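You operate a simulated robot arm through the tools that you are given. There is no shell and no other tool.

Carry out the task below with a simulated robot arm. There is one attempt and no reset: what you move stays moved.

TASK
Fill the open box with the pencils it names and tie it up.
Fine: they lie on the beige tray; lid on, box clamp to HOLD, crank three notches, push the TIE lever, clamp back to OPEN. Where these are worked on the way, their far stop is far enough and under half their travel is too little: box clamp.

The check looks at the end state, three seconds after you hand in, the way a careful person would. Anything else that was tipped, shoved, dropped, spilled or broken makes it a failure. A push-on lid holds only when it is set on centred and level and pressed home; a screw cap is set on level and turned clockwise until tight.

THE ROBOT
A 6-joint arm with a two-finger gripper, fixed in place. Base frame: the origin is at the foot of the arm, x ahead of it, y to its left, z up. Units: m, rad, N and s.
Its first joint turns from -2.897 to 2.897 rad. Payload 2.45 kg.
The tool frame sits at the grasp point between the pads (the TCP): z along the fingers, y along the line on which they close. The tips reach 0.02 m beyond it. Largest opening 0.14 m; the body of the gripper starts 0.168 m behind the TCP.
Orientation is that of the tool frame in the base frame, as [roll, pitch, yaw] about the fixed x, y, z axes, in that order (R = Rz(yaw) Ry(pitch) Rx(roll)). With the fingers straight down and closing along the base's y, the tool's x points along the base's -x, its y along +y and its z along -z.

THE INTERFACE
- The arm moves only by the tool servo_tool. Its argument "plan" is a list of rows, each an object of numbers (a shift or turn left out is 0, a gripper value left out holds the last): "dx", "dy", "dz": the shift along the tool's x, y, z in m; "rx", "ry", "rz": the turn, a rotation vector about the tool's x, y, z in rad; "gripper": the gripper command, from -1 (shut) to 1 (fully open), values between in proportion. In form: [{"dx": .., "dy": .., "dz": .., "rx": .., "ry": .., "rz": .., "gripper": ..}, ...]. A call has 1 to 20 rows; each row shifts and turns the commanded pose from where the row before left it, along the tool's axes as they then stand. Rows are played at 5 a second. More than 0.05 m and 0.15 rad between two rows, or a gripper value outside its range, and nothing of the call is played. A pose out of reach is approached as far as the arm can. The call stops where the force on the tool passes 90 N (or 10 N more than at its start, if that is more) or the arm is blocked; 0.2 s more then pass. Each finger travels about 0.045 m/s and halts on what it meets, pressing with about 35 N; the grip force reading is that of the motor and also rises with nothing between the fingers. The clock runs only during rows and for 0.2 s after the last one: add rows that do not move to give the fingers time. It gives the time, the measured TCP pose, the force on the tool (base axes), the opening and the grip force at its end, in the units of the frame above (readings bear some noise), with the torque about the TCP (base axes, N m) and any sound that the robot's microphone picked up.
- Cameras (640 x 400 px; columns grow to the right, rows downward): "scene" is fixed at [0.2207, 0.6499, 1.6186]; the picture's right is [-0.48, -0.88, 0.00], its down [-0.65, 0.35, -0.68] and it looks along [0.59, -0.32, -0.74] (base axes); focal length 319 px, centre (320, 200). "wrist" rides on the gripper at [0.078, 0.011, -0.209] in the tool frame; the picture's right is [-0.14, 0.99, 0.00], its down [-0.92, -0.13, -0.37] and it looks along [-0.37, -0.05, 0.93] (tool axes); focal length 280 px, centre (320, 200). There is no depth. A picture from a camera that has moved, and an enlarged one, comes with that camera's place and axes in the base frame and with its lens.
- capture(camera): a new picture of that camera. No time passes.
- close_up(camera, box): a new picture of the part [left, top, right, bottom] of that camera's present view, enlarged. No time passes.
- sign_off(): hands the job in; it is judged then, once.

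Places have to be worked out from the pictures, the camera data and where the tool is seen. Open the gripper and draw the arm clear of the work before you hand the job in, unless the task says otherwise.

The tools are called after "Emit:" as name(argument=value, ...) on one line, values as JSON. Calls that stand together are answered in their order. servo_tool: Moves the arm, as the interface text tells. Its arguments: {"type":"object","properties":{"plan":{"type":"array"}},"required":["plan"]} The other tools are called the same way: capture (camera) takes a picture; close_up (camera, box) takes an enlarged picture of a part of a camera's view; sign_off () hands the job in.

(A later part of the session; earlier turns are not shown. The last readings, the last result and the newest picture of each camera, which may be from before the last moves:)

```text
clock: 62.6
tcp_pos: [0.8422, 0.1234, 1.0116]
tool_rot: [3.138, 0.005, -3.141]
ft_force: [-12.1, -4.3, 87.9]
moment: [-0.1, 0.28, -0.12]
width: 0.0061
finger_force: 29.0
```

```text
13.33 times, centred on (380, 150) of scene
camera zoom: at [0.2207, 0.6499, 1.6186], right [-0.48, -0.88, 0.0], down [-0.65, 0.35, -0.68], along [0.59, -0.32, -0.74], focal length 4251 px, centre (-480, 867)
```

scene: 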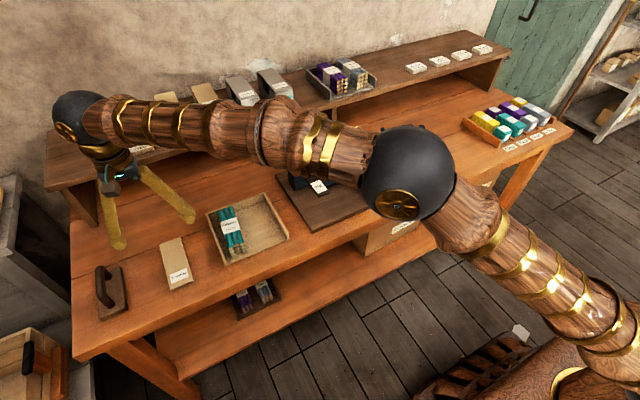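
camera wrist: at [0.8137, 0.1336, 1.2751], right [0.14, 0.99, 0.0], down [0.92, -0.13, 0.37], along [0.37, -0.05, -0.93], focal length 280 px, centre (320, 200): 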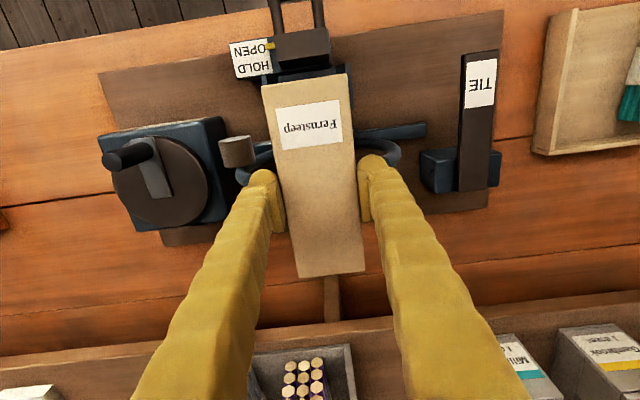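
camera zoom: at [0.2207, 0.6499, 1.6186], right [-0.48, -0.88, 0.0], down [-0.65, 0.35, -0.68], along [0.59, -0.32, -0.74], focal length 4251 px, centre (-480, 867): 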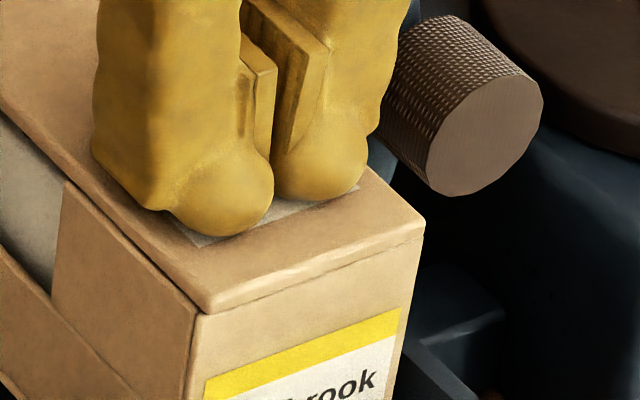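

The front gap closed. I release pressure and inspect before pressing the rear.

Emit:
servo_tool(plan=[{"dz": -0.004}, {"dz": -0.02}, {"dz": -0.04}, {"dz": -0.03}, {"gripper": -0.4}, {}])

Emit:
close_up(camera="scene", box=[340, 115, 400, 165])

Emit:
close_up(camera="scene", box=[365, 135, 395, 165])

Emit:
close_up(camera="scene", box=[340, 115, 370, 145])

Emit:
close_up(camera="wrist", box=[220, 50, 420, 270])

```text
clock: 64.0
tcp_pos: [0.8399, 0.1223, 1.101]
tool_rot: [3.142, -0.001, -3.14]
ft_force: [-0.3, 0.0, 0.4]
moment: [0.01, -0.01, -0.03]
width: 0.0421
finger_force: 0.0
```

```text
8.00 times, centred on (370, 140) of scene
camera zoom: at [0.2207, 0.6499, 1.6186], right [-0.48, -0.88, 0.0], down [-0.65, 0.35, -0.68], along [0.59, -0.32, -0.74], focal length 2551 px, centre (-80, 680)
```

zoom: 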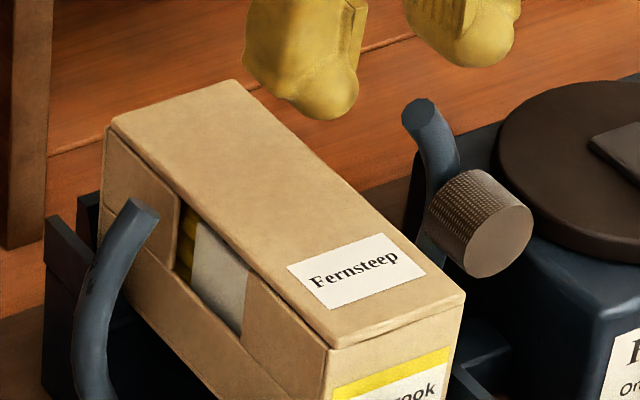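

```text
13.33 times, centred on (380, 150) of scene
camera zoom: at [0.2207, 0.6499, 1.6186], right [-0.48, -0.88, 0.0], down [-0.65, 0.35, -0.68], along [0.59, -0.32, -0.74], focal length 4251 px, centre (-480, 867)
```

zoom: 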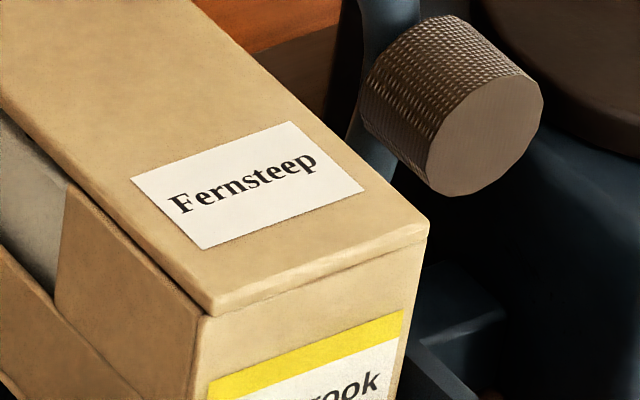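

```text
13.33 times, centred on (355, 130) of scene
camera zoom: at [0.2207, 0.6499, 1.6186], right [-0.48, -0.88, 0.0], down [-0.65, 0.35, -0.68], along [0.59, -0.32, -0.74], focal length 4251 px, centre (-147, 1133)
```

zoom: 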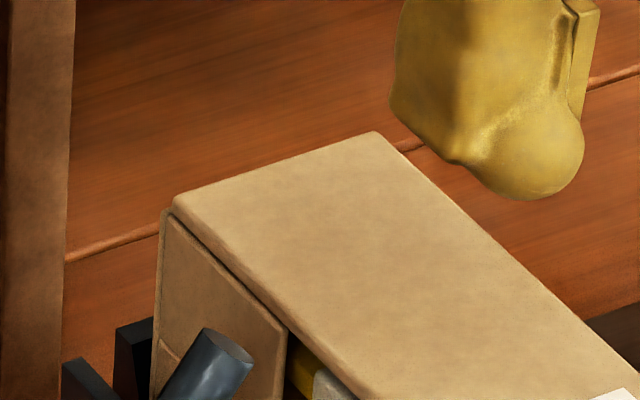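

```text
1.82 times, centred on (320, 160) of wrist
camera zoom: at [0.7622, 0.1325, 1.3101], right [0.14, 0.99, 0.0], down [0.92, -0.13, 0.37], along [0.36, -0.05, -0.93], focal length 510 px, centre (320, 273)
```

zoom: 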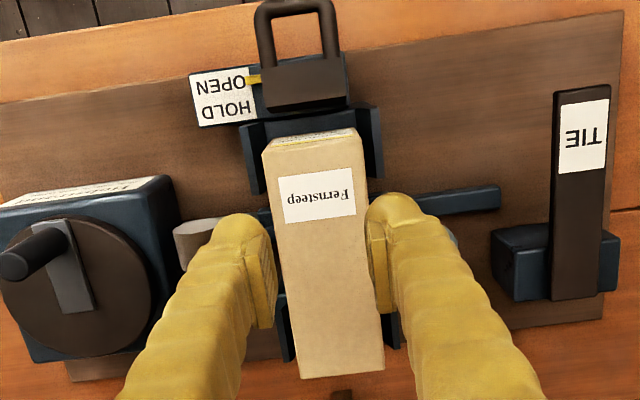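

Lid and box shifted about a millimetre with the press; lid looks flat. I press the rear gently and check height there.

Emit:
servo_tool(plan=[{"gripper": -1.0, "dx": -0.04}, {"dx": -0.04}, {"dx": -0.022}, {}, {"dz": 0.04}, {"dz": 0.035}, {"dz": 0.009}, {}])

Emit:
servo_tool(plan=[{"dz": 0.003}, {"dz": 0.002}, {}])

Emit:
servo_tool(plan=[{"dz": 0.002}, {}])

```text
clock: 65.8
tcp_pos: [0.9436, 0.1221, 1.0144]
tool_rot: [3.141, 0.0, 3.141]
ft_force: [0.1, 0.4, 0.1]
moment: [0.02, 0.0, 0.0]
width: 0.0
finger_force: 29.6
```

```text
clock: 66.6
tcp_pos: [0.9434, 0.1225, 1.0115]
tool_rot: [-3.14, 0.0, 3.141]
ft_force: [-0.3, 0.5, 2.9]
moment: [-0.01, 0.0, 0.0]
width: 0.0062
finger_force: 29.5
```

```text
clock: 67.2
tcp_pos: [0.9437, 0.1214, 1.0098]
tool_rot: [3.14, 0.001, 3.14]
ft_force: [-1.4, 4.5, 23.5]
moment: [0.06, 0.1, -0.05]
width: 0.0061
finger_force: 29.2
```

Emit:
servo_tool(plan=[{"dz": 0.0015}, {}])

Emit:
servo_tool(plan=[{"dz": -0.003}, {"dz": -0.02}, {"dz": -0.04}, {"dz": -0.03, "dx": 0.02}, {"dx": 0.03}, {"gripper": 0.0}, {}, {}])

Emit:
close_up(camera="scene", box=[340, 115, 400, 165])

Emit:
close_up(camera="scene", box=[365, 135, 395, 165])

Emit:
close_up(camera="scene", box=[340, 115, 370, 145])

Emit:
close_up(camera="wrist", box=[240, 70, 400, 250])

```text
clock: 67.8
tcp_pos: [0.9445, 0.122, 1.0118]
tool_rot: [3.14, 0.003, 3.14]
ft_force: [-3.5, 0.8, 48.6]
moment: [0.02, 0.21, -0.05]
width: 0.0062
finger_force: 29.6
```

```text
clock: 69.6
tcp_pos: [0.8931, 0.121, 1.1039]
tool_rot: [3.141, 0.0, -3.141]
ft_force: [0.1, -0.2, 0.9]
moment: [0.02, 0.0, 0.03]
width: 0.0693
finger_force: 0.2
```

```text
8.00 times, centred on (370, 140) of scene
camera zoom: at [0.2207, 0.6499, 1.6186], right [-0.48, -0.88, 0.0], down [-0.65, 0.35, -0.68], along [0.59, -0.32, -0.74], focal length 2551 px, centre (-80, 680)
```

zoom: 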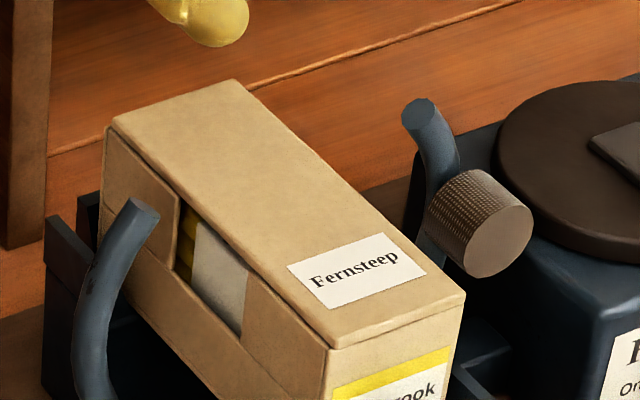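

```text
13.33 times, centred on (380, 150) of scene
camera zoom: at [0.2207, 0.6499, 1.6186], right [-0.48, -0.88, 0.0], down [-0.65, 0.35, -0.68], along [0.59, -0.32, -0.74], focal length 4251 px, centre (-480, 867)
```

zoom: 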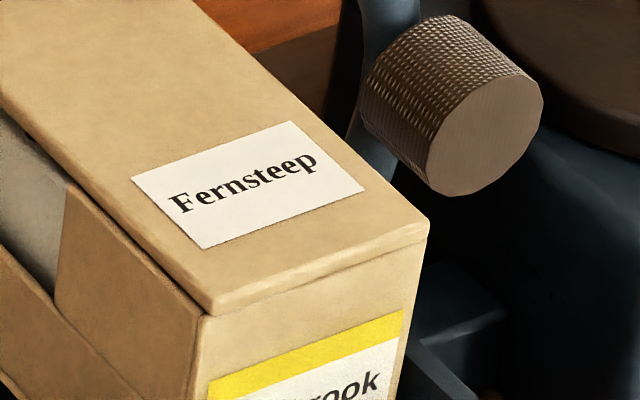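

```text
13.33 times, centred on (355, 130) of scene
camera zoom: at [0.2207, 0.6499, 1.6186], right [-0.48, -0.88, 0.0], down [-0.65, 0.35, -0.68], along [0.59, -0.32, -0.74], focal length 4251 px, centre (-147, 1133)
```

zoom: 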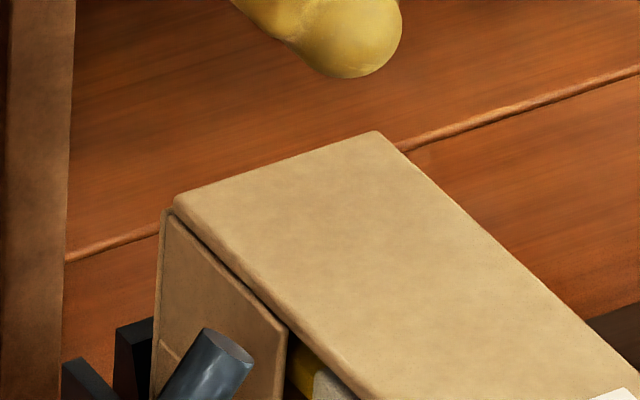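

```text
2.22 times, centred on (320, 160) of wrist
camera zoom: at [0.8143, 0.1313, 1.3127], right [0.14, 0.99, 0.0], down [0.92, -0.13, 0.37], along [0.37, -0.05, -0.93], focal length 623 px, centre (320, 289)
```

zoom: 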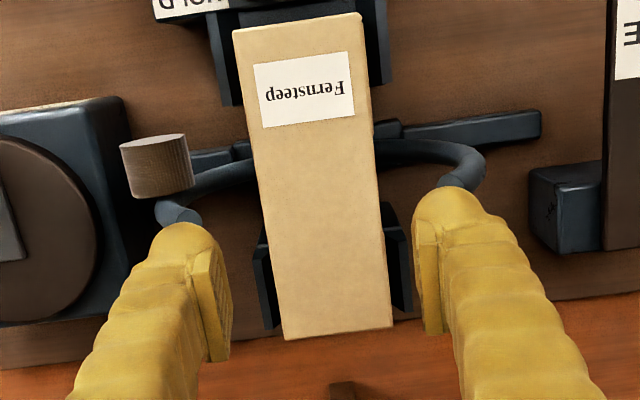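

Lid is flat and inside the box rim all round after pressing. Next the clamp: I move back toward -x to view its handle from above.

Emit:
servo_tool(plan=[{"dx": 0.04, "gripper": 1.0}, {"dx": 0.04}, {"dx": 0.04, "dz": 0.02}, {"dx": 0.02, "dz": 0.03}, {}, {}])

Emit:
capture(camera="wrist")

Emit:
close_up(camera="wrist", box=[230, 110, 410, 260])

Emit:
close_up(camera="scene", box=[355, 160, 415, 205])

```text
clock: 71.0
tcp_pos: [0.7506, 0.1213, 1.0511]
tool_rot: [3.141, 0.002, -3.141]
ft_force: [0.4, -0.6, 0.2]
moment: [0.03, 0.02, 0.02]
width: 0.14
finger_force: 0.0
```

```text
taken
camera wrist: at [0.6717, 0.1325, 1.2606], right [0.14, 0.99, 0.0], down [0.92, -0.13, 0.37], along [0.37, -0.05, -0.93], focal length 280 px, centre (320, 200)
```

wrist: 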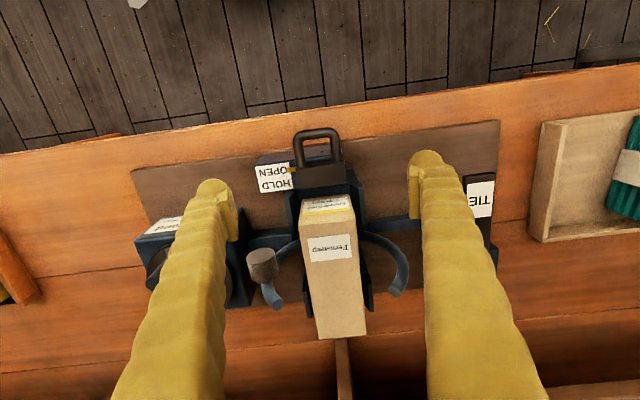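

```text
2.67 times, centred on (320, 185) of wrist
camera zoom: at [0.6717, 0.1325, 1.2606], right [0.14, 0.99, 0.0], down [0.92, -0.13, 0.37], along [0.37, -0.05, -0.93], focal length 748 px, centre (320, 240)
```

zoom: 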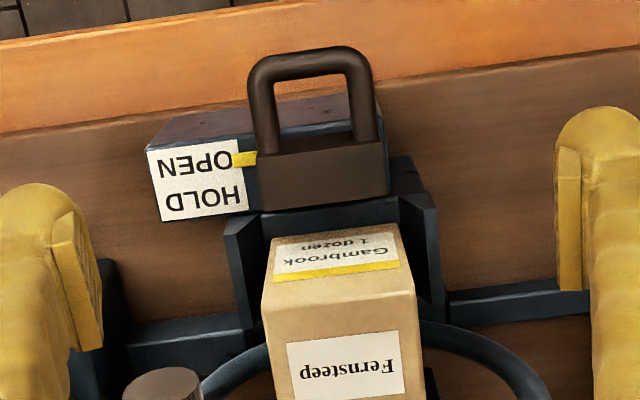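

```text
8.89 times, centred on (385, 182) of scene
camera zoom: at [0.2207, 0.6499, 1.6186], right [-0.48, -0.88, 0.0], down [-0.65, 0.35, -0.68], along [0.59, -0.32, -0.74], focal length 2834 px, centre (-258, 356)
```

zoom: 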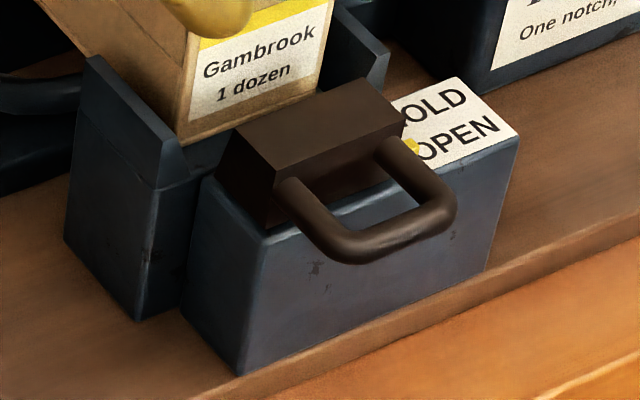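

Handle crossbar is at about (0.722, 0.120, 0.923), legs' outer width ≈0.057. I'll grip the U-handle across its legs; approach with an 80 mm opening and check at mid height.

Emit:
servo_tool(plan=[{"dx": 0.0135, "dy": -0.001, "gripper": 0.15}, {"dz": 0.03}, {"dz": 0.03}, {}, {}, {}])

Emit:
capture(camera="wrist")

Emit:
close_up(camera="wrist", box=[230, 110, 410, 260])

Emit:
close_up(camera="scene", box=[340, 130, 430, 205])

```text
clock: 72.4
tcp_pos: [0.7396, 0.1219, 0.991]
tool_rot: [3.141, 0.0, -3.14]
ft_force: [-0.4, -0.3, -0.4]
moment: [0.03, -0.03, 0.0]
width: 0.0804
finger_force: 0.1
```

```text
taken
camera wrist: at [0.6602, 0.1331, 1.2004], right [0.14, 0.99, 0.0], down [0.92, -0.13, 0.37], along [0.37, -0.05, -0.93], focal length 280 px, centre (320, 200)
```

wrist: 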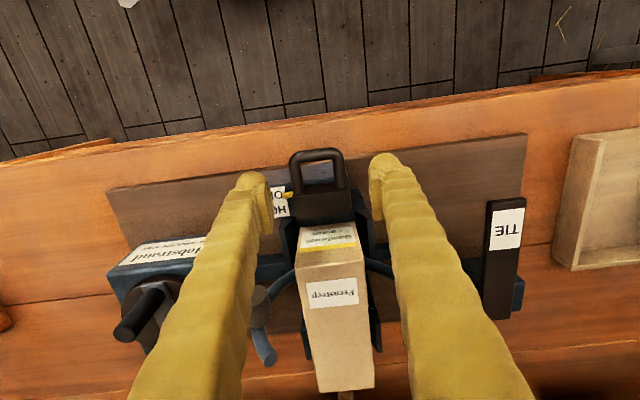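

```text
2.67 times, centred on (320, 185) of wrist
camera zoom: at [0.6602, 0.1331, 1.2004], right [0.14, 0.99, 0.0], down [0.92, -0.13, 0.37], along [0.37, -0.05, -0.93], focal length 748 px, centre (320, 240)
```

zoom: 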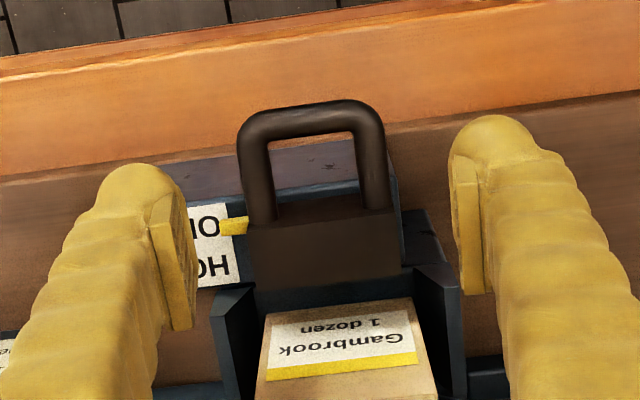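

```text
5.33 times, centred on (385, 168) of scene
camera zoom: at [0.2207, 0.6499, 1.6186], right [-0.48, -0.88, 0.0], down [-0.65, 0.35, -0.68], along [0.59, -0.32, -0.74], focal length 1700 px, centre (-27, 373)
```

zoom: 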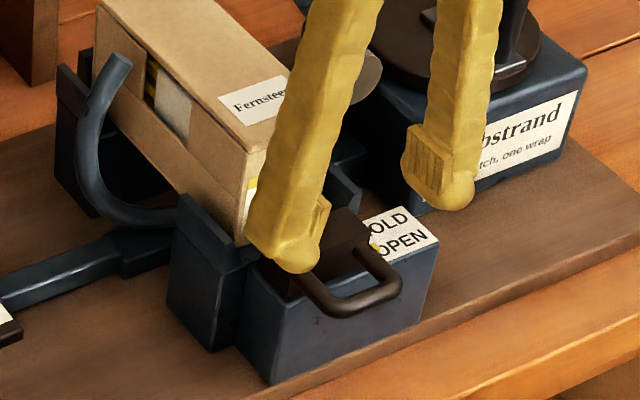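

Handle is centred within 1 mm of the gripper. I shift slightly, lower to TCP z≈0.936 and close on the handle legs.

Emit:
servo_tool(plan=[{"dx": 0.004, "dy": -0.001}, {"dz": 0.03}, {"dz": 0.024}, {}, {"gripper": -0.5}, {}, {}, {}, {}])

Emit:
close_up(camera="wrist", box=[230, 110, 410, 260])

Emit:
close_up(camera="scene", box=[340, 130, 430, 205])

```text
clock: 74.4
tcp_pos: [0.7351, 0.1202, 0.9369]
tool_rot: [-3.142, 0.0, -3.14]
ft_force: [1.4, -23.8, -4.2]
moment: [-0.21, -0.02, 0.34]
width: 0.0545
finger_force: 44.8
```

```text
2.67 times, centred on (320, 185) of wrist
camera zoom: at [0.6566, 0.1309, 1.1465], right [0.14, 0.99, 0.0], down [0.92, -0.13, 0.37], along [0.36, -0.05, -0.93], focal length 748 px, centre (320, 240)
```

zoom: 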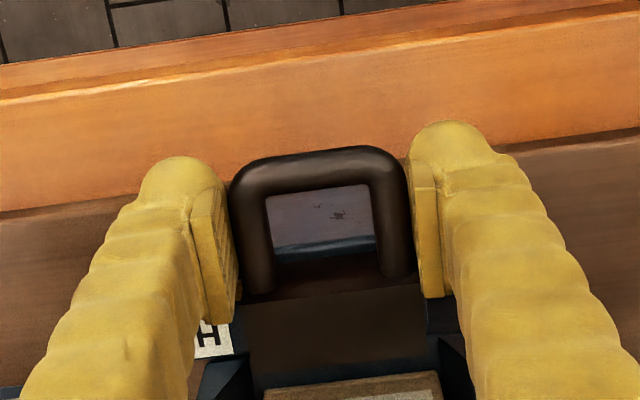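

```text
5.33 times, centred on (385, 168) of scene
camera zoom: at [0.2207, 0.6499, 1.6186], right [-0.48, -0.88, 0.0], down [-0.65, 0.35, -0.68], along [0.59, -0.32, -0.74], focal length 1700 px, centre (-27, 373)
```

zoom: 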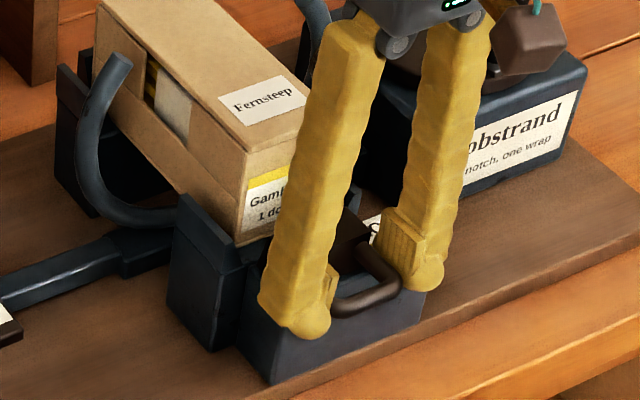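

Gripped; a sideways reaction of −24 N shows I am ~1 mm too far +y. I relax that and slide +x toward HOLD.

Emit:
servo_tool(plan=[{"dy": -0.001}, {}])

Emit:
servo_tool(plan=[{"dx": -0.004}, {"dx": -0.004}, {"dx": -0.004}, {}])

Emit:
close_up(camera="wrist", box=[230, 110, 410, 260])

```text
clock: 75.0
tcp_pos: [0.7355, 0.1192, 0.9367]
tool_rot: [3.139, -0.001, 3.141]
ft_force: [-0.6, 0.3, -12.4]
moment: [0.08, 0.07, 0.45]
width: 0.0543
finger_force: 44.8
```

```text
clock: 76.0
tcp_pos: [0.7473, 0.1193, 0.9362]
tool_rot: [3.14, 0.003, -3.141]
ft_force: [1.8, 26.7, -11.0]
moment: [0.28, 0.05, 0.52]
width: 0.0543
finger_force: 44.6
```

```text
2.67 times, centred on (320, 185) of wrist
camera zoom: at [0.669, 0.1304, 1.1464], right [0.14, 0.99, 0.0], down [0.92, -0.13, 0.37], along [0.37, -0.05, -0.93], focal length 748 px, centre (320, 240)
```

zoom: 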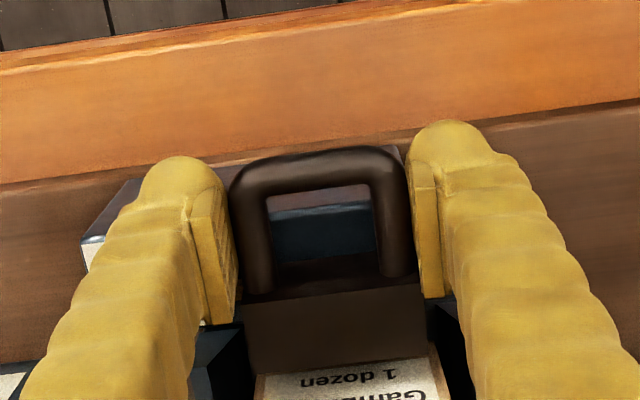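

The slider follows with little resistance. I continue to its stop.

Emit:
servo_tool(plan=[{"dx": -0.003, "dy": 0.0005}, {"dx": -0.003}, {"dx": -0.003}, {}])

Emit:
close_up(camera="wrist", box=[230, 110, 410, 260])

Emit:
close_up(camera="scene", box=[340, 130, 430, 205])

```text
clock: 77.0
tcp_pos: [0.7542, 0.1202, 0.9392]
tool_rot: [3.141, -0.002, -3.14]
ft_force: [-33.8, 42.1, -9.9]
moment: [0.28, 0.52, 1.19]
width: 0.0549
finger_force: 45.3
```

```text
2.67 times, centred on (320, 185) of wrist
camera zoom: at [0.6767, 0.1304, 1.1473], right [0.14, 0.99, 0.0], down [0.92, -0.13, 0.37], along [0.36, -0.05, -0.93], focal length 748 px, centre (320, 240)
```

zoom: 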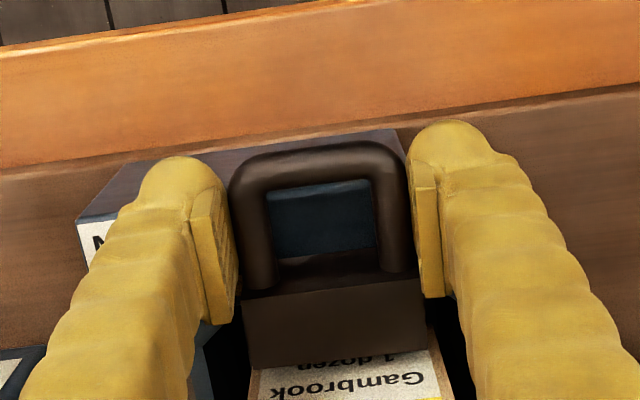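

```text
5.33 times, centred on (385, 168) of scene
camera zoom: at [0.2207, 0.6499, 1.6186], right [-0.48, -0.88, 0.0], down [-0.65, 0.35, -0.68], along [0.59, -0.32, -0.74], focal length 1700 px, centre (-27, 373)
```

zoom: 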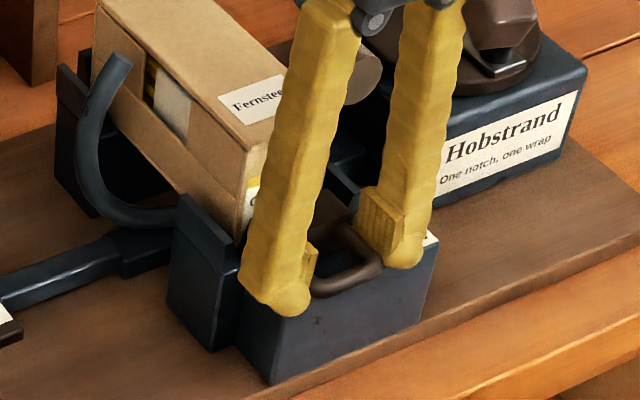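

Fx −34 N after ~19 mm: stop reached. I release, rise and check the pointer.

Emit:
servo_tool(plan=[{"dx": 0.001}, {"gripper": 0.2}, {}, {}, {}, {"dz": -0.03}, {"dz": -0.04}, {"dz": -0.04, "gripper": 1.0}, {}, {}])

Emit:
capture(camera="wrist")

Emit:
close_up(camera="wrist", box=[230, 110, 410, 260])

Emit:
close_up(camera="scene", box=[340, 115, 430, 205])

```text
clock: 79.2
tcp_pos: [0.7527, 0.1194, 1.0468]
tool_rot: [-3.141, 0.0, -3.141]
ft_force: [-1.3, 0.9, 0.0]
moment: [0.0, -0.02, -0.01]
width: 0.1399
finger_force: 0.0
```

```text
taken
camera wrist: at [0.675, 0.1307, 1.2556], right [0.14, 0.99, 0.0], down [0.92, -0.13, 0.37], along [0.37, -0.05, -0.93], focal length 280 px, centre (320, 200)
```

wrist: 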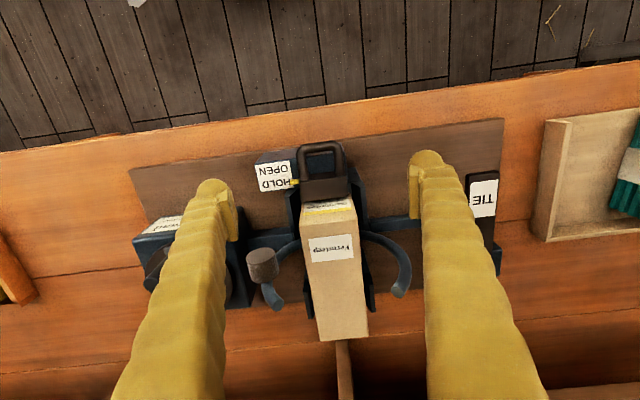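

```text
2.67 times, centred on (320, 185) of wrist
camera zoom: at [0.675, 0.1307, 1.2556], right [0.14, 0.99, 0.0], down [0.92, -0.13, 0.37], along [0.37, -0.05, -0.93], focal length 748 px, centre (320, 240)
```

zoom: 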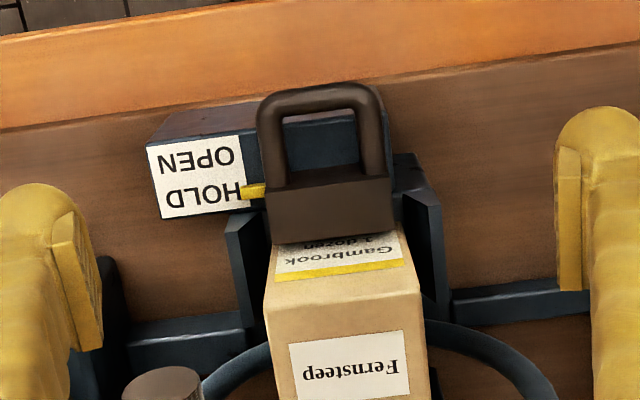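

```text
4.44 times, centred on (385, 160) of scene
camera zoom: at [0.2207, 0.6499, 1.6186], right [-0.48, -0.88, 0.0], down [-0.65, 0.35, -0.68], along [0.59, -0.32, -0.74], focal length 1417 px, centre (31, 378)
```

zoom: 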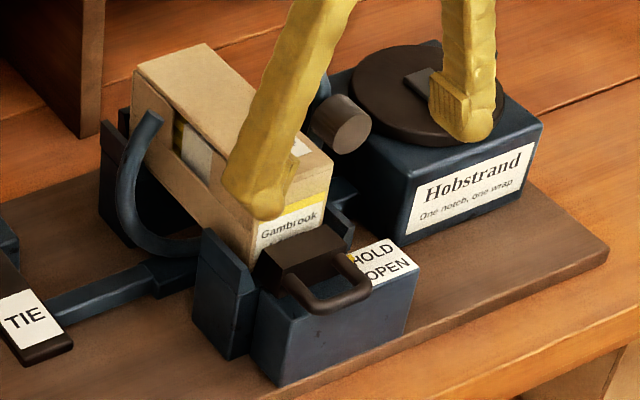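

Pointer is at HOLD and the slider rests against the box. Now I look at the crank from above.

Emit:
servo_tool(plan=[{"dz": -0.04}, {"dz": -0.04, "dx": -0.02}, {"dx": -0.04, "dy": -0.02}, {"dx": -0.02, "dy": -0.04}, {"dy": -0.045}, {"dy": -0.035}, {}, {}])

Emit:
capture(camera="wrist")

Emit:
close_up(camera="wrist", box=[230, 110, 410, 260])

Emit:
close_up(camera="scene", box=[385, 105, 460, 175])

```text
clock: 81.0
tcp_pos: [0.8338, -0.0223, 1.1281]
tool_rot: [3.14, -0.001, -3.141]
ft_force: [0.0, -0.2, -0.4]
moment: [-0.02, 0.0, 0.01]
width: 0.1397
finger_force: 0.0
```

```text
taken
camera wrist: at [0.7561, -0.0111, 1.3374], right [0.14, 0.99, 0.0], down [0.92, -0.13, 0.37], along [0.37, -0.05, -0.93], focal length 280 px, centre (320, 200)
```

wrist: 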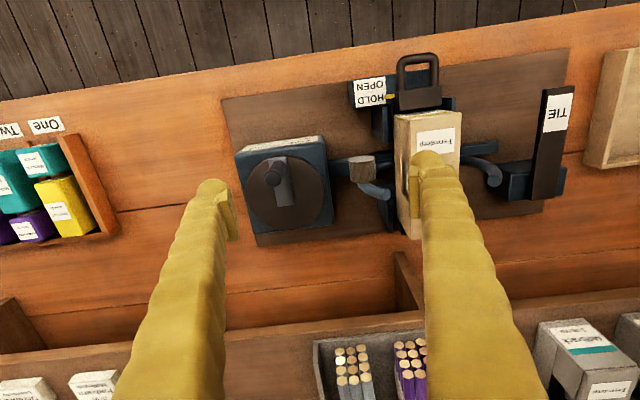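

```text
2.67 times, centred on (320, 185) of wrist
camera zoom: at [0.7561, -0.0111, 1.3374], right [0.14, 0.99, 0.0], down [0.92, -0.13, 0.37], along [0.37, -0.05, -0.93], focal length 748 px, centre (320, 240)
```

zoom: 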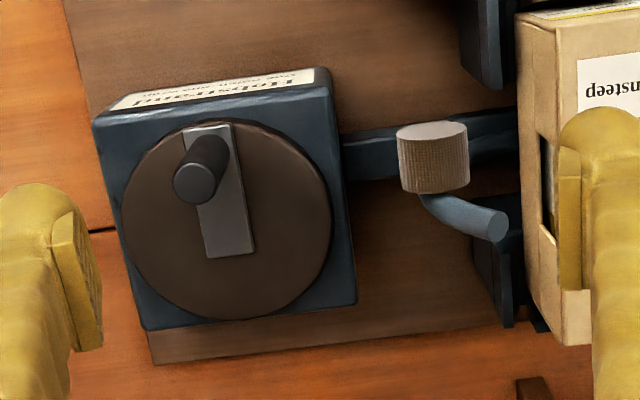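

```text
5.71 times, centred on (422, 140) of scene
camera zoom: at [0.2207, 0.6499, 1.6186], right [-0.48, -0.88, 0.0], down [-0.65, 0.35, -0.68], along [0.59, -0.32, -0.74], focal length 1822 px, centre (-266, 543)
```

zoom: 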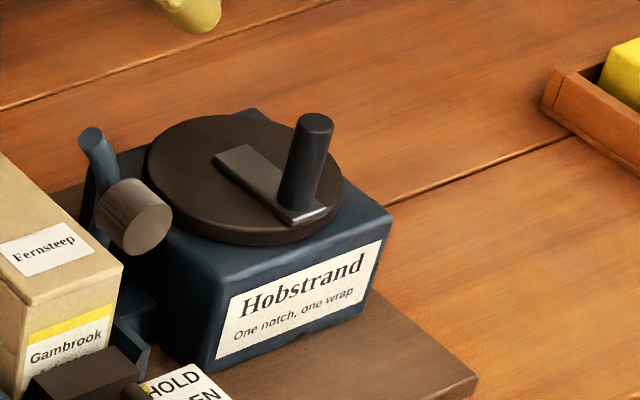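

No arrow on the crank; clicks should be audible. The post is at about (0.8565, −0.0855), top z≈0.992, around a disc centre (0.900, −0.086), radius ≈0.044. I move above the post.

Emit:
servo_tool(plan=[{"dx": -0.012, "dy": -0.032, "gripper": -0.1}, {"dx": -0.011, "dy": -0.031}, {"dz": 0.04}, {"dz": 0.03}, {}, {}])

Emit:
capture(camera="wrist")

Emit:
close_up(camera="wrist", box=[230, 110, 410, 260])

Emit:
close_up(camera="scene", box=[385, 90, 460, 165])

```text
clock: 82.4
tcp_pos: [0.8584, -0.0842, 1.0573]
tool_rot: [3.141, 0.001, 3.141]
ft_force: [0.2, 0.9, 0.1]
moment: [-0.02, -0.03, 0.02]
width: 0.063
finger_force: 0.0
```

```text
taken
camera wrist: at [0.7796, -0.0739, 1.2664], right [0.14, 0.99, 0.0], down [0.92, -0.13, 0.37], along [0.37, -0.05, -0.93], focal length 280 px, centre (320, 200)
```

wrist: 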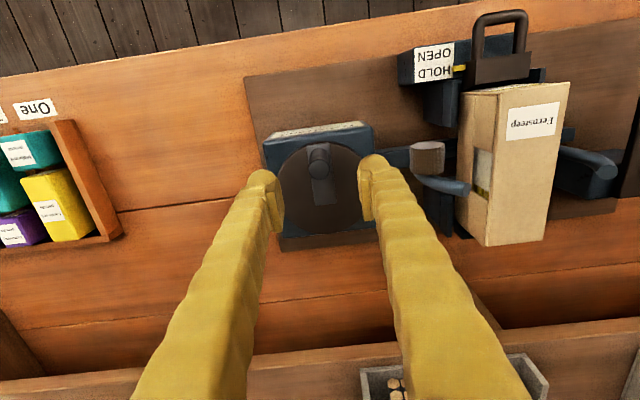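

```text
2.67 times, centred on (320, 185) of wrist
camera zoom: at [0.7796, -0.0739, 1.2664], right [0.14, 0.99, 0.0], down [0.92, -0.13, 0.37], along [0.37, -0.05, -0.93], focal length 748 px, centre (320, 240)
```

zoom: 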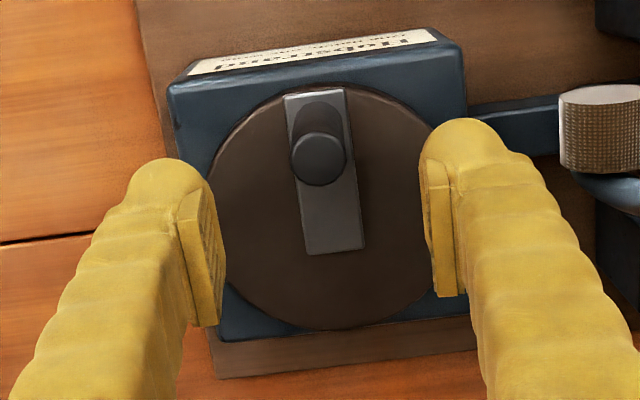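

```text
5.33 times, centred on (422, 128) of scene
camera zoom: at [0.2207, 0.6499, 1.6186], right [-0.48, -0.88, 0.0], down [-0.65, 0.35, -0.68], along [0.59, -0.32, -0.74], focal length 1700 px, centre (-227, 587)
```

zoom: 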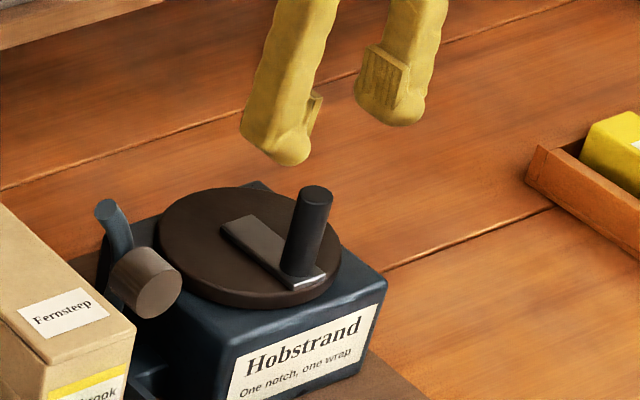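

The tool is right above the post (within 1 mm). I lower to z≈0.976 and close on it.

Emit:
servo_tool(plan=[{"dz": 0.03}, {"dz": 0.03}, {"dz": 0.021}, {}, {"gripper": -1.0}, {}, {}, {}, {}])

Emit:
close_up(camera="scene", box=[385, 90, 460, 165])

Emit:
close_up(camera="wrist", box=[230, 110, 410, 260])

```text
clock: 84.4
tcp_pos: [0.8587, -0.0848, 0.9762]
tool_rot: [3.141, 0.0, 3.141]
ft_force: [-0.1, -0.2, -1.1]
moment: [-0.01, 0.01, 0.0]
width: 0.0207
finger_force: 44.9
```

```text
5.33 times, centred on (422, 128) of scene
camera zoom: at [0.2207, 0.6499, 1.6186], right [-0.48, -0.88, 0.0], down [-0.65, 0.35, -0.68], along [0.59, -0.32, -0.74], focal length 1700 px, centre (-227, 587)
```

zoom: 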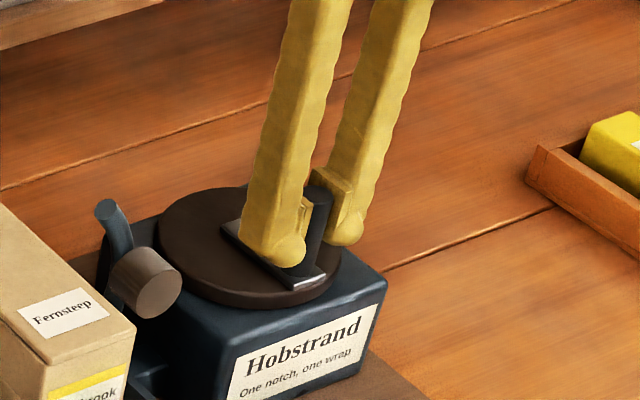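

```text
2.67 times, centred on (320, 185) of wrist
camera zoom: at [0.78, -0.0741, 1.1855], right [0.14, 0.99, 0.0], down [0.92, -0.13, 0.37], along [0.37, -0.05, -0.93], focal length 748 px, centre (320, 240)
```

zoom: 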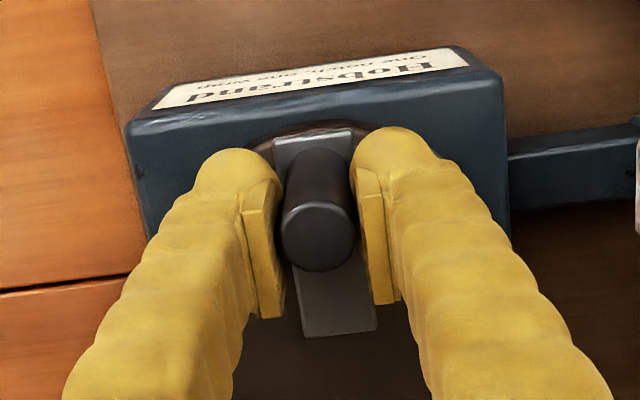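

Post gripped. I start turning clockwise (post toward +y) in small arcs, listening for a notch.

Emit:
servo_tool(plan=[{"dx": -0.00065, "dy": 0.00747}, {}])

```text
clock: 85.0
tcp_pos: [0.8582, -0.0771, 0.976]
tool_rot: [3.141, 0.0, 3.141]
ft_force: [-3.0, -10.0, -1.4]
moment: [-0.13, 0.08, -0.36]
width: 0.0205
finger_force: 44.8
```

It moves freely with ~10 N. Continue clockwise to 30°.

Emit:
servo_tool(plan=[{"dx": -0.00194, "dy": 0.00724}, {}])

Emit:
servo_tool(plan=[{"dx": -0.00317, "dy": 0.0068}, {}])

Emit:
close_up(camera="scene", box=[335, 90, 460, 185])

Emit:
close_up(camera="wrist", box=[230, 110, 410, 260])

```text
clock: 85.6
tcp_pos: [0.8611, -0.0697, 0.9769]
tool_rot: [3.14, 0.0, -3.14]
ft_force: [-1.1, -1.9, -11.3]
moment: [0.0, -0.08, 0.0]
width: 0.0206
finger_force: 45.3
```

```text
clock: 86.2
tcp_pos: [0.864, -0.0626, 0.9774]
tool_rot: [3.141, 0.0, 3.141]
ft_force: [-2.8, -7.8, 0.0]
moment: [-0.11, 0.18, -0.37]
width: 0.0204
finger_force: 44.6
```

```text
4.21 times, centred on (398, 138) of scene
camera zoom: at [0.2207, 0.6499, 1.6186], right [-0.48, -0.88, 0.0], down [-0.65, 0.35, -0.68], along [0.59, -0.32, -0.74], focal length 1342 px, centre (-6, 463)
```

zoom: 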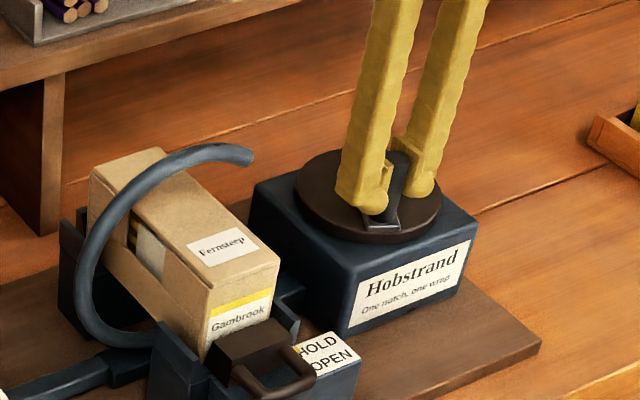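

```text
2.67 times, centred on (320, 185) of wrist
camera zoom: at [0.7853, -0.052, 1.186], right [0.14, 0.99, 0.0], down [0.92, -0.13, 0.37], along [0.37, -0.05, -0.93], focal length 748 px, centre (320, 240)
```

zoom: 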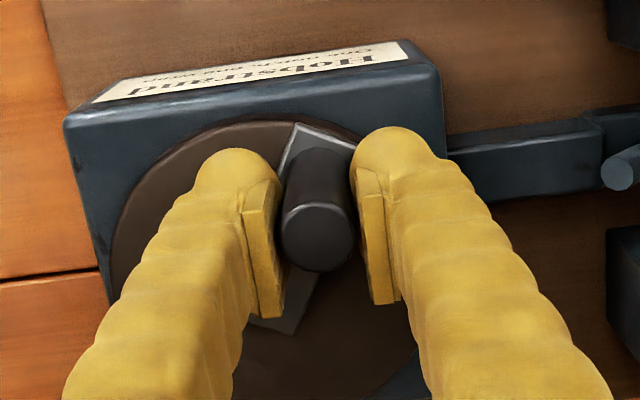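

The crank drives the wrapping ring around the box. I continue clockwise in small arcs.

Emit:
servo_tool(plan=[{"dx": -0.0043, "dy": 0.00614}, {"dx": -0.0053, "dy": 0.0053}, {}])

Emit:
servo_tool(plan=[{"dx": -0.00614, "dy": 0.0043}, {}])

Emit:
close_up(camera="scene", box=[335, 90, 460, 185])

```text
clock: 87.0
tcp_pos: [0.8738, -0.0505, 0.9766]
tool_rot: [3.141, 0.003, -3.141]
ft_force: [1.6, -8.4, 4.2]
moment: [-0.08, 0.14, -0.15]
width: 0.0206
finger_force: 45.2
```

```text
clock: 87.6
tcp_pos: [0.88, -0.046, 0.9768]
tool_rot: [3.141, 0.0, -3.141]
ft_force: [-1.3, -6.3, 1.2]
moment: [-0.08, 0.22, -0.14]
width: 0.0205
finger_force: 44.7
```

```text
4.21 times, centred on (398, 138) of scene
camera zoom: at [0.2207, 0.6499, 1.6186], right [-0.48, -0.88, 0.0], down [-0.65, 0.35, -0.68], along [0.59, -0.32, -0.74], focal length 1342 px, centre (-6, 463)
```

zoom: 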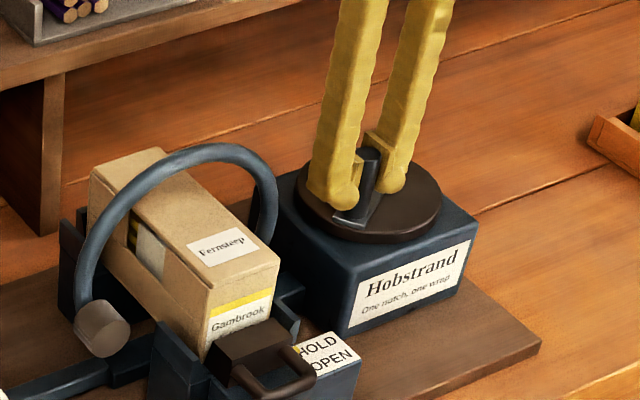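

At 60° of crank the ring has turned ~180°, so a notch is likely 120°. I continue to 120°.

Emit:
servo_tool(plan=[{"dx": -0.0068, "dy": 0.00317}, {"dx": -0.00724, "dy": 0.00194}, {"dx": -0.00747, "dy": 0.00065}, {}])

Emit:
servo_tool(plan=[{"dx": -0.00747, "dy": -0.00065}, {"dx": -0.00724, "dy": -0.00194}, {}])

Emit:
servo_tool(plan=[{"dx": -0.0068, "dy": -0.00317}, {}])

Emit:
close_up(camera="scene", box=[335, 90, 460, 185])

Emit:
close_up(camera="wrist", box=[230, 110, 410, 260])

```text
clock: 88.6
tcp_pos: [0.9012, -0.0401, 0.9766]
tool_rot: [3.14, 0.0, -3.141]
ft_force: [-5.2, 5.4, 7.8]
moment: [0.09, 0.39, -0.17]
width: 0.0206
finger_force: 45.2
```

```text
clock: 89.4
tcp_pos: [0.916, -0.0392, 0.9764]
tool_rot: [3.139, 0.002, -3.14]
ft_force: [7.1, 71.2, 2.8]
moment: [0.75, -0.01, -0.88]
width: 0.0204
finger_force: 45.3
```

```text
clock: 89.8
tcp_pos: [0.9213, -0.0394, 0.9763]
tool_rot: [3.137, 0.003, -3.141]
ft_force: [5.3, 12.5, -0.1]
moment: [0.12, 0.06, -0.07]
width: 0.0203
finger_force: 44.9
stopped in row 1: the force on the tool passed its limit at 92 N (the readings are from after the stop); the commanded pose is now the measured one
```

```text
4.21 times, centred on (398, 138) of scene
camera zoom: at [0.2207, 0.6499, 1.6186], right [-0.48, -0.88, 0.0], down [-0.65, 0.35, -0.68], along [0.59, -0.32, -0.74], focal length 1342 px, centre (-6, 463)
```

zoom: 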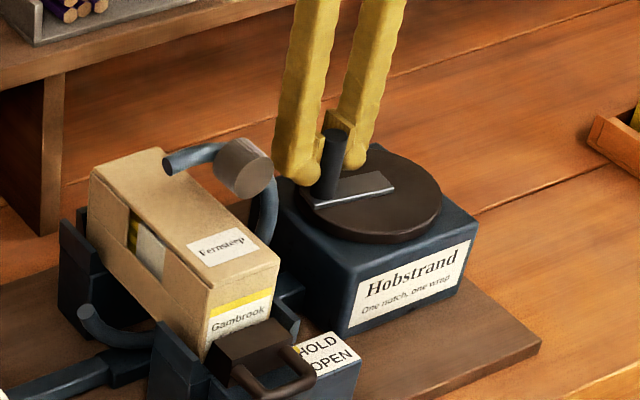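

```text
2.67 times, centred on (320, 185) of wrist
camera zoom: at [0.8422, -0.0299, 1.1854], right [0.14, 0.99, 0.01], down [0.92, -0.13, 0.37], along [0.37, -0.05, -0.93], focal length 748 px, centre (320, 240)
```

zoom: 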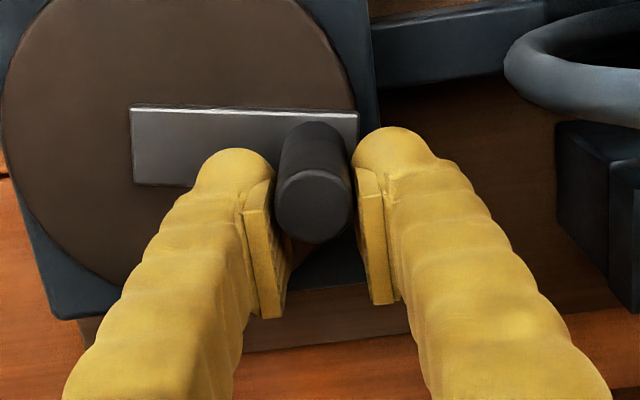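

The post slipped ~9 mm along the pads because friction had to drive it; refit gives radius ≈0.046 about (0.905, −0.085), crank now at ~100°. I let go, rise, and look so I can re-grip with the fingers closing tangentially.

Emit:
servo_tool(plan=[{"gripper": -0.4}, {}, {}, {"dz": -0.03}, {"dz": -0.04}, {"dz": -0.02, "dx": 0.0086}, {}, {}])

Emit:
close_up(camera="wrist", box=[230, 110, 410, 260])

Emit:
close_up(camera="scene", box=[335, 90, 460, 185])

```text
clock: 91.6
tcp_pos: [0.9129, -0.0403, 1.0656]
tool_rot: [3.138, 0.002, -3.141]
ft_force: [-0.2, 0.0, -0.4]
moment: [0.02, 0.0, -0.01]
width: 0.0422
finger_force: 0.0
```

```text
2.67 times, centred on (320, 185) of wrist
camera zoom: at [0.8336, -0.0309, 1.2759], right [0.14, 0.99, 0.0], down [0.92, -0.13, 0.37], along [0.37, -0.05, -0.93], focal length 748 px, centre (320, 240)
```

zoom: 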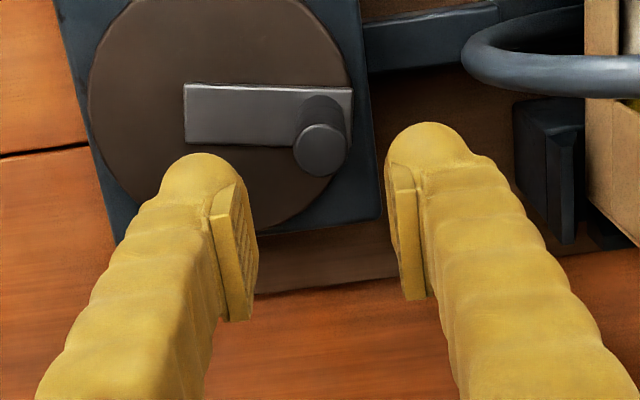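

```text
4.21 times, centred on (398, 138) of scene
camera zoom: at [0.2207, 0.6499, 1.6186], right [-0.48, -0.88, 0.0], down [-0.65, 0.35, -0.68], along [0.59, -0.32, -0.74], focal length 1342 px, centre (-6, 463)
```

zoom: 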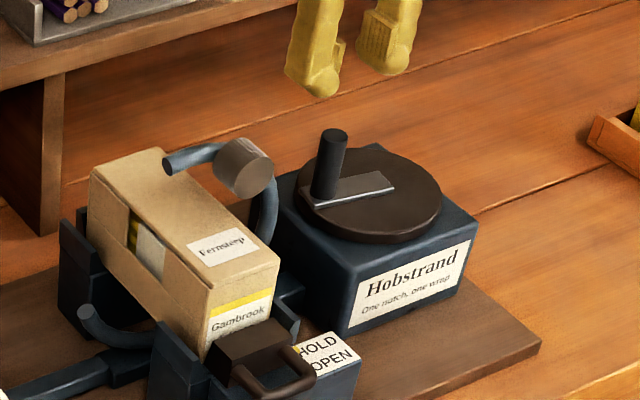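

Post is at about (0.911, −0.0395), crank ~100°. I rotate the tool −80° so the fingers close tangentially.

Emit:
servo_tool(plan=[{"dx": 0.0022, "dy": 0.0008}, {"rz": -0.14}, {"rz": -0.14}, {"rz": -0.14}, {"rz": -0.14}, {"rz": -0.14}, {"rz": -0.14}, {"rz": -0.14}, {"rz": -0.14}, {"rz": -0.14}, {"rz": -0.14}, {}, {}])

Emit:
capture(camera="wrist")

Emit:
close_up(camera="wrist", box=[230, 110, 410, 260])

Emit:
capture(camera="scene")

```text
clock: 94.4
tcp_pos: [0.9098, -0.041, 1.0654]
tool_rot: [3.141, 0.004, -1.74]
ft_force: [0.3, 0.0, -0.3]
moment: [0.01, 0.01, -0.02]
width: 0.042
finger_force: 0.1
```

```text
taken
camera wrist: at [0.8856, -0.1165, 1.2754], right [-0.95, 0.3, 0.0], down [0.28, 0.88, 0.37], along [0.11, 0.36, -0.93], focal length 280 px, centre (320, 200)
```

wrist: 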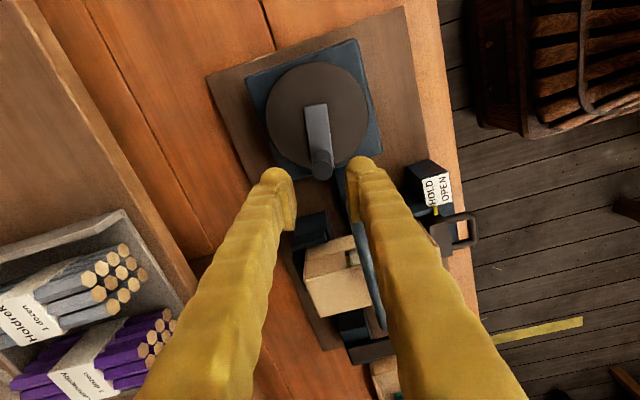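

```text
2.67 times, centred on (320, 185) of wrist
camera zoom: at [0.8856, -0.1165, 1.2754], right [-0.95, 0.3, 0.0], down [0.28, 0.88, 0.37], along [0.11, 0.36, -0.93], focal length 748 px, centre (320, 240)
```

zoom: 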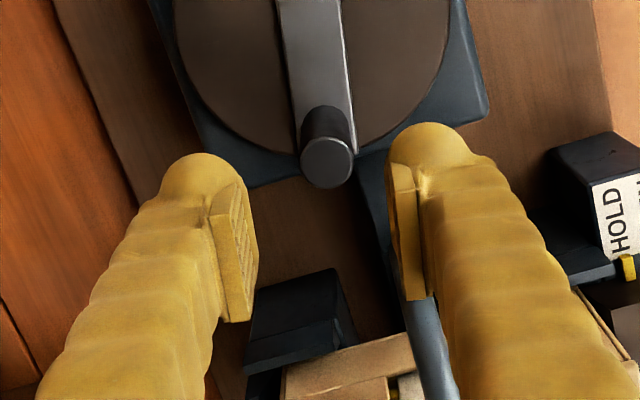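

```text
taken
```

scene: 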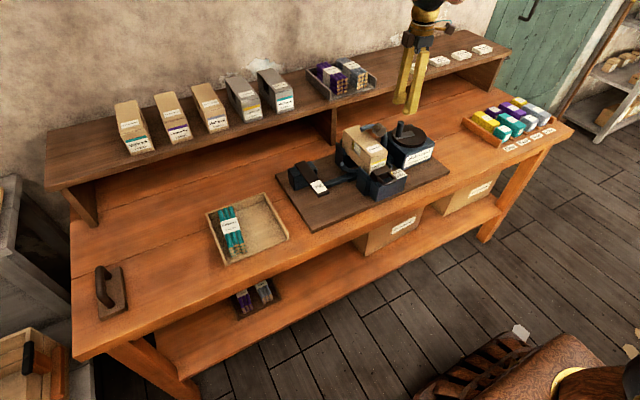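

Fingers now straddle the crank tangentially. I correct ~3 mm, lower and close on the post.

Emit:
servo_tool(plan=[{"dx": -0.0029, "dy": 0.0025}, {"dz": 0.03}, {"dz": 0.03}, {"dz": 0.0295}, {}, {"gripper": -1.0}, {}, {}, {}])

Emit:
close_up(camera="wrist", box=[230, 110, 410, 260])

Emit:
close_up(camera="scene", box=[335, 90, 460, 185])

```text
clock: 96.4
tcp_pos: [0.908, -0.0361, 0.977]
tool_rot: [3.142, 0.005, -1.74]
ft_force: [0.9, -0.1, -2.7]
moment: [0.07, -0.01, 0.02]
width: 0.0203
finger_force: 45.1
```

```text
2.67 times, centred on (320, 185) of wrist
camera zoom: at [0.8842, -0.1123, 1.1852], right [-0.95, 0.3, 0.0], down [0.28, 0.88, 0.37], along [0.11, 0.36, -0.93], focal length 748 px, centre (320, 240)
```

zoom: 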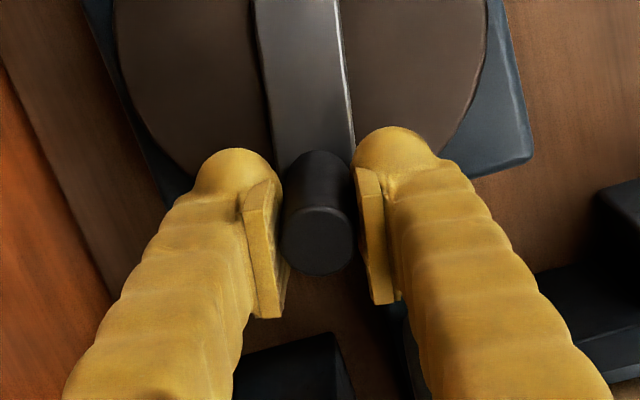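

```text
4.21 times, centred on (398, 138) of scene
camera zoom: at [0.2207, 0.6499, 1.6186], right [-0.48, -0.88, 0.0], down [-0.65, 0.35, -0.68], along [0.59, -0.32, -0.74], focal length 1342 px, centre (-6, 463)
```

zoom: 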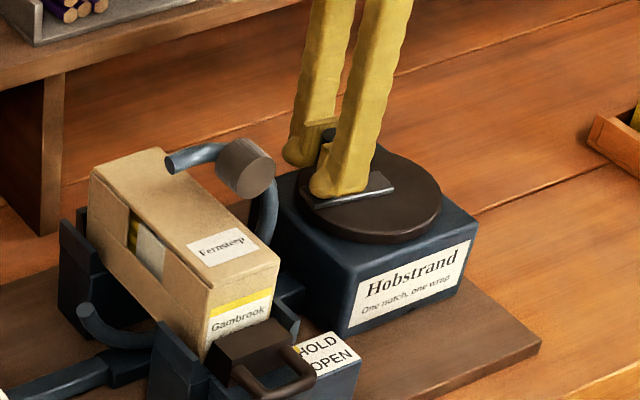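

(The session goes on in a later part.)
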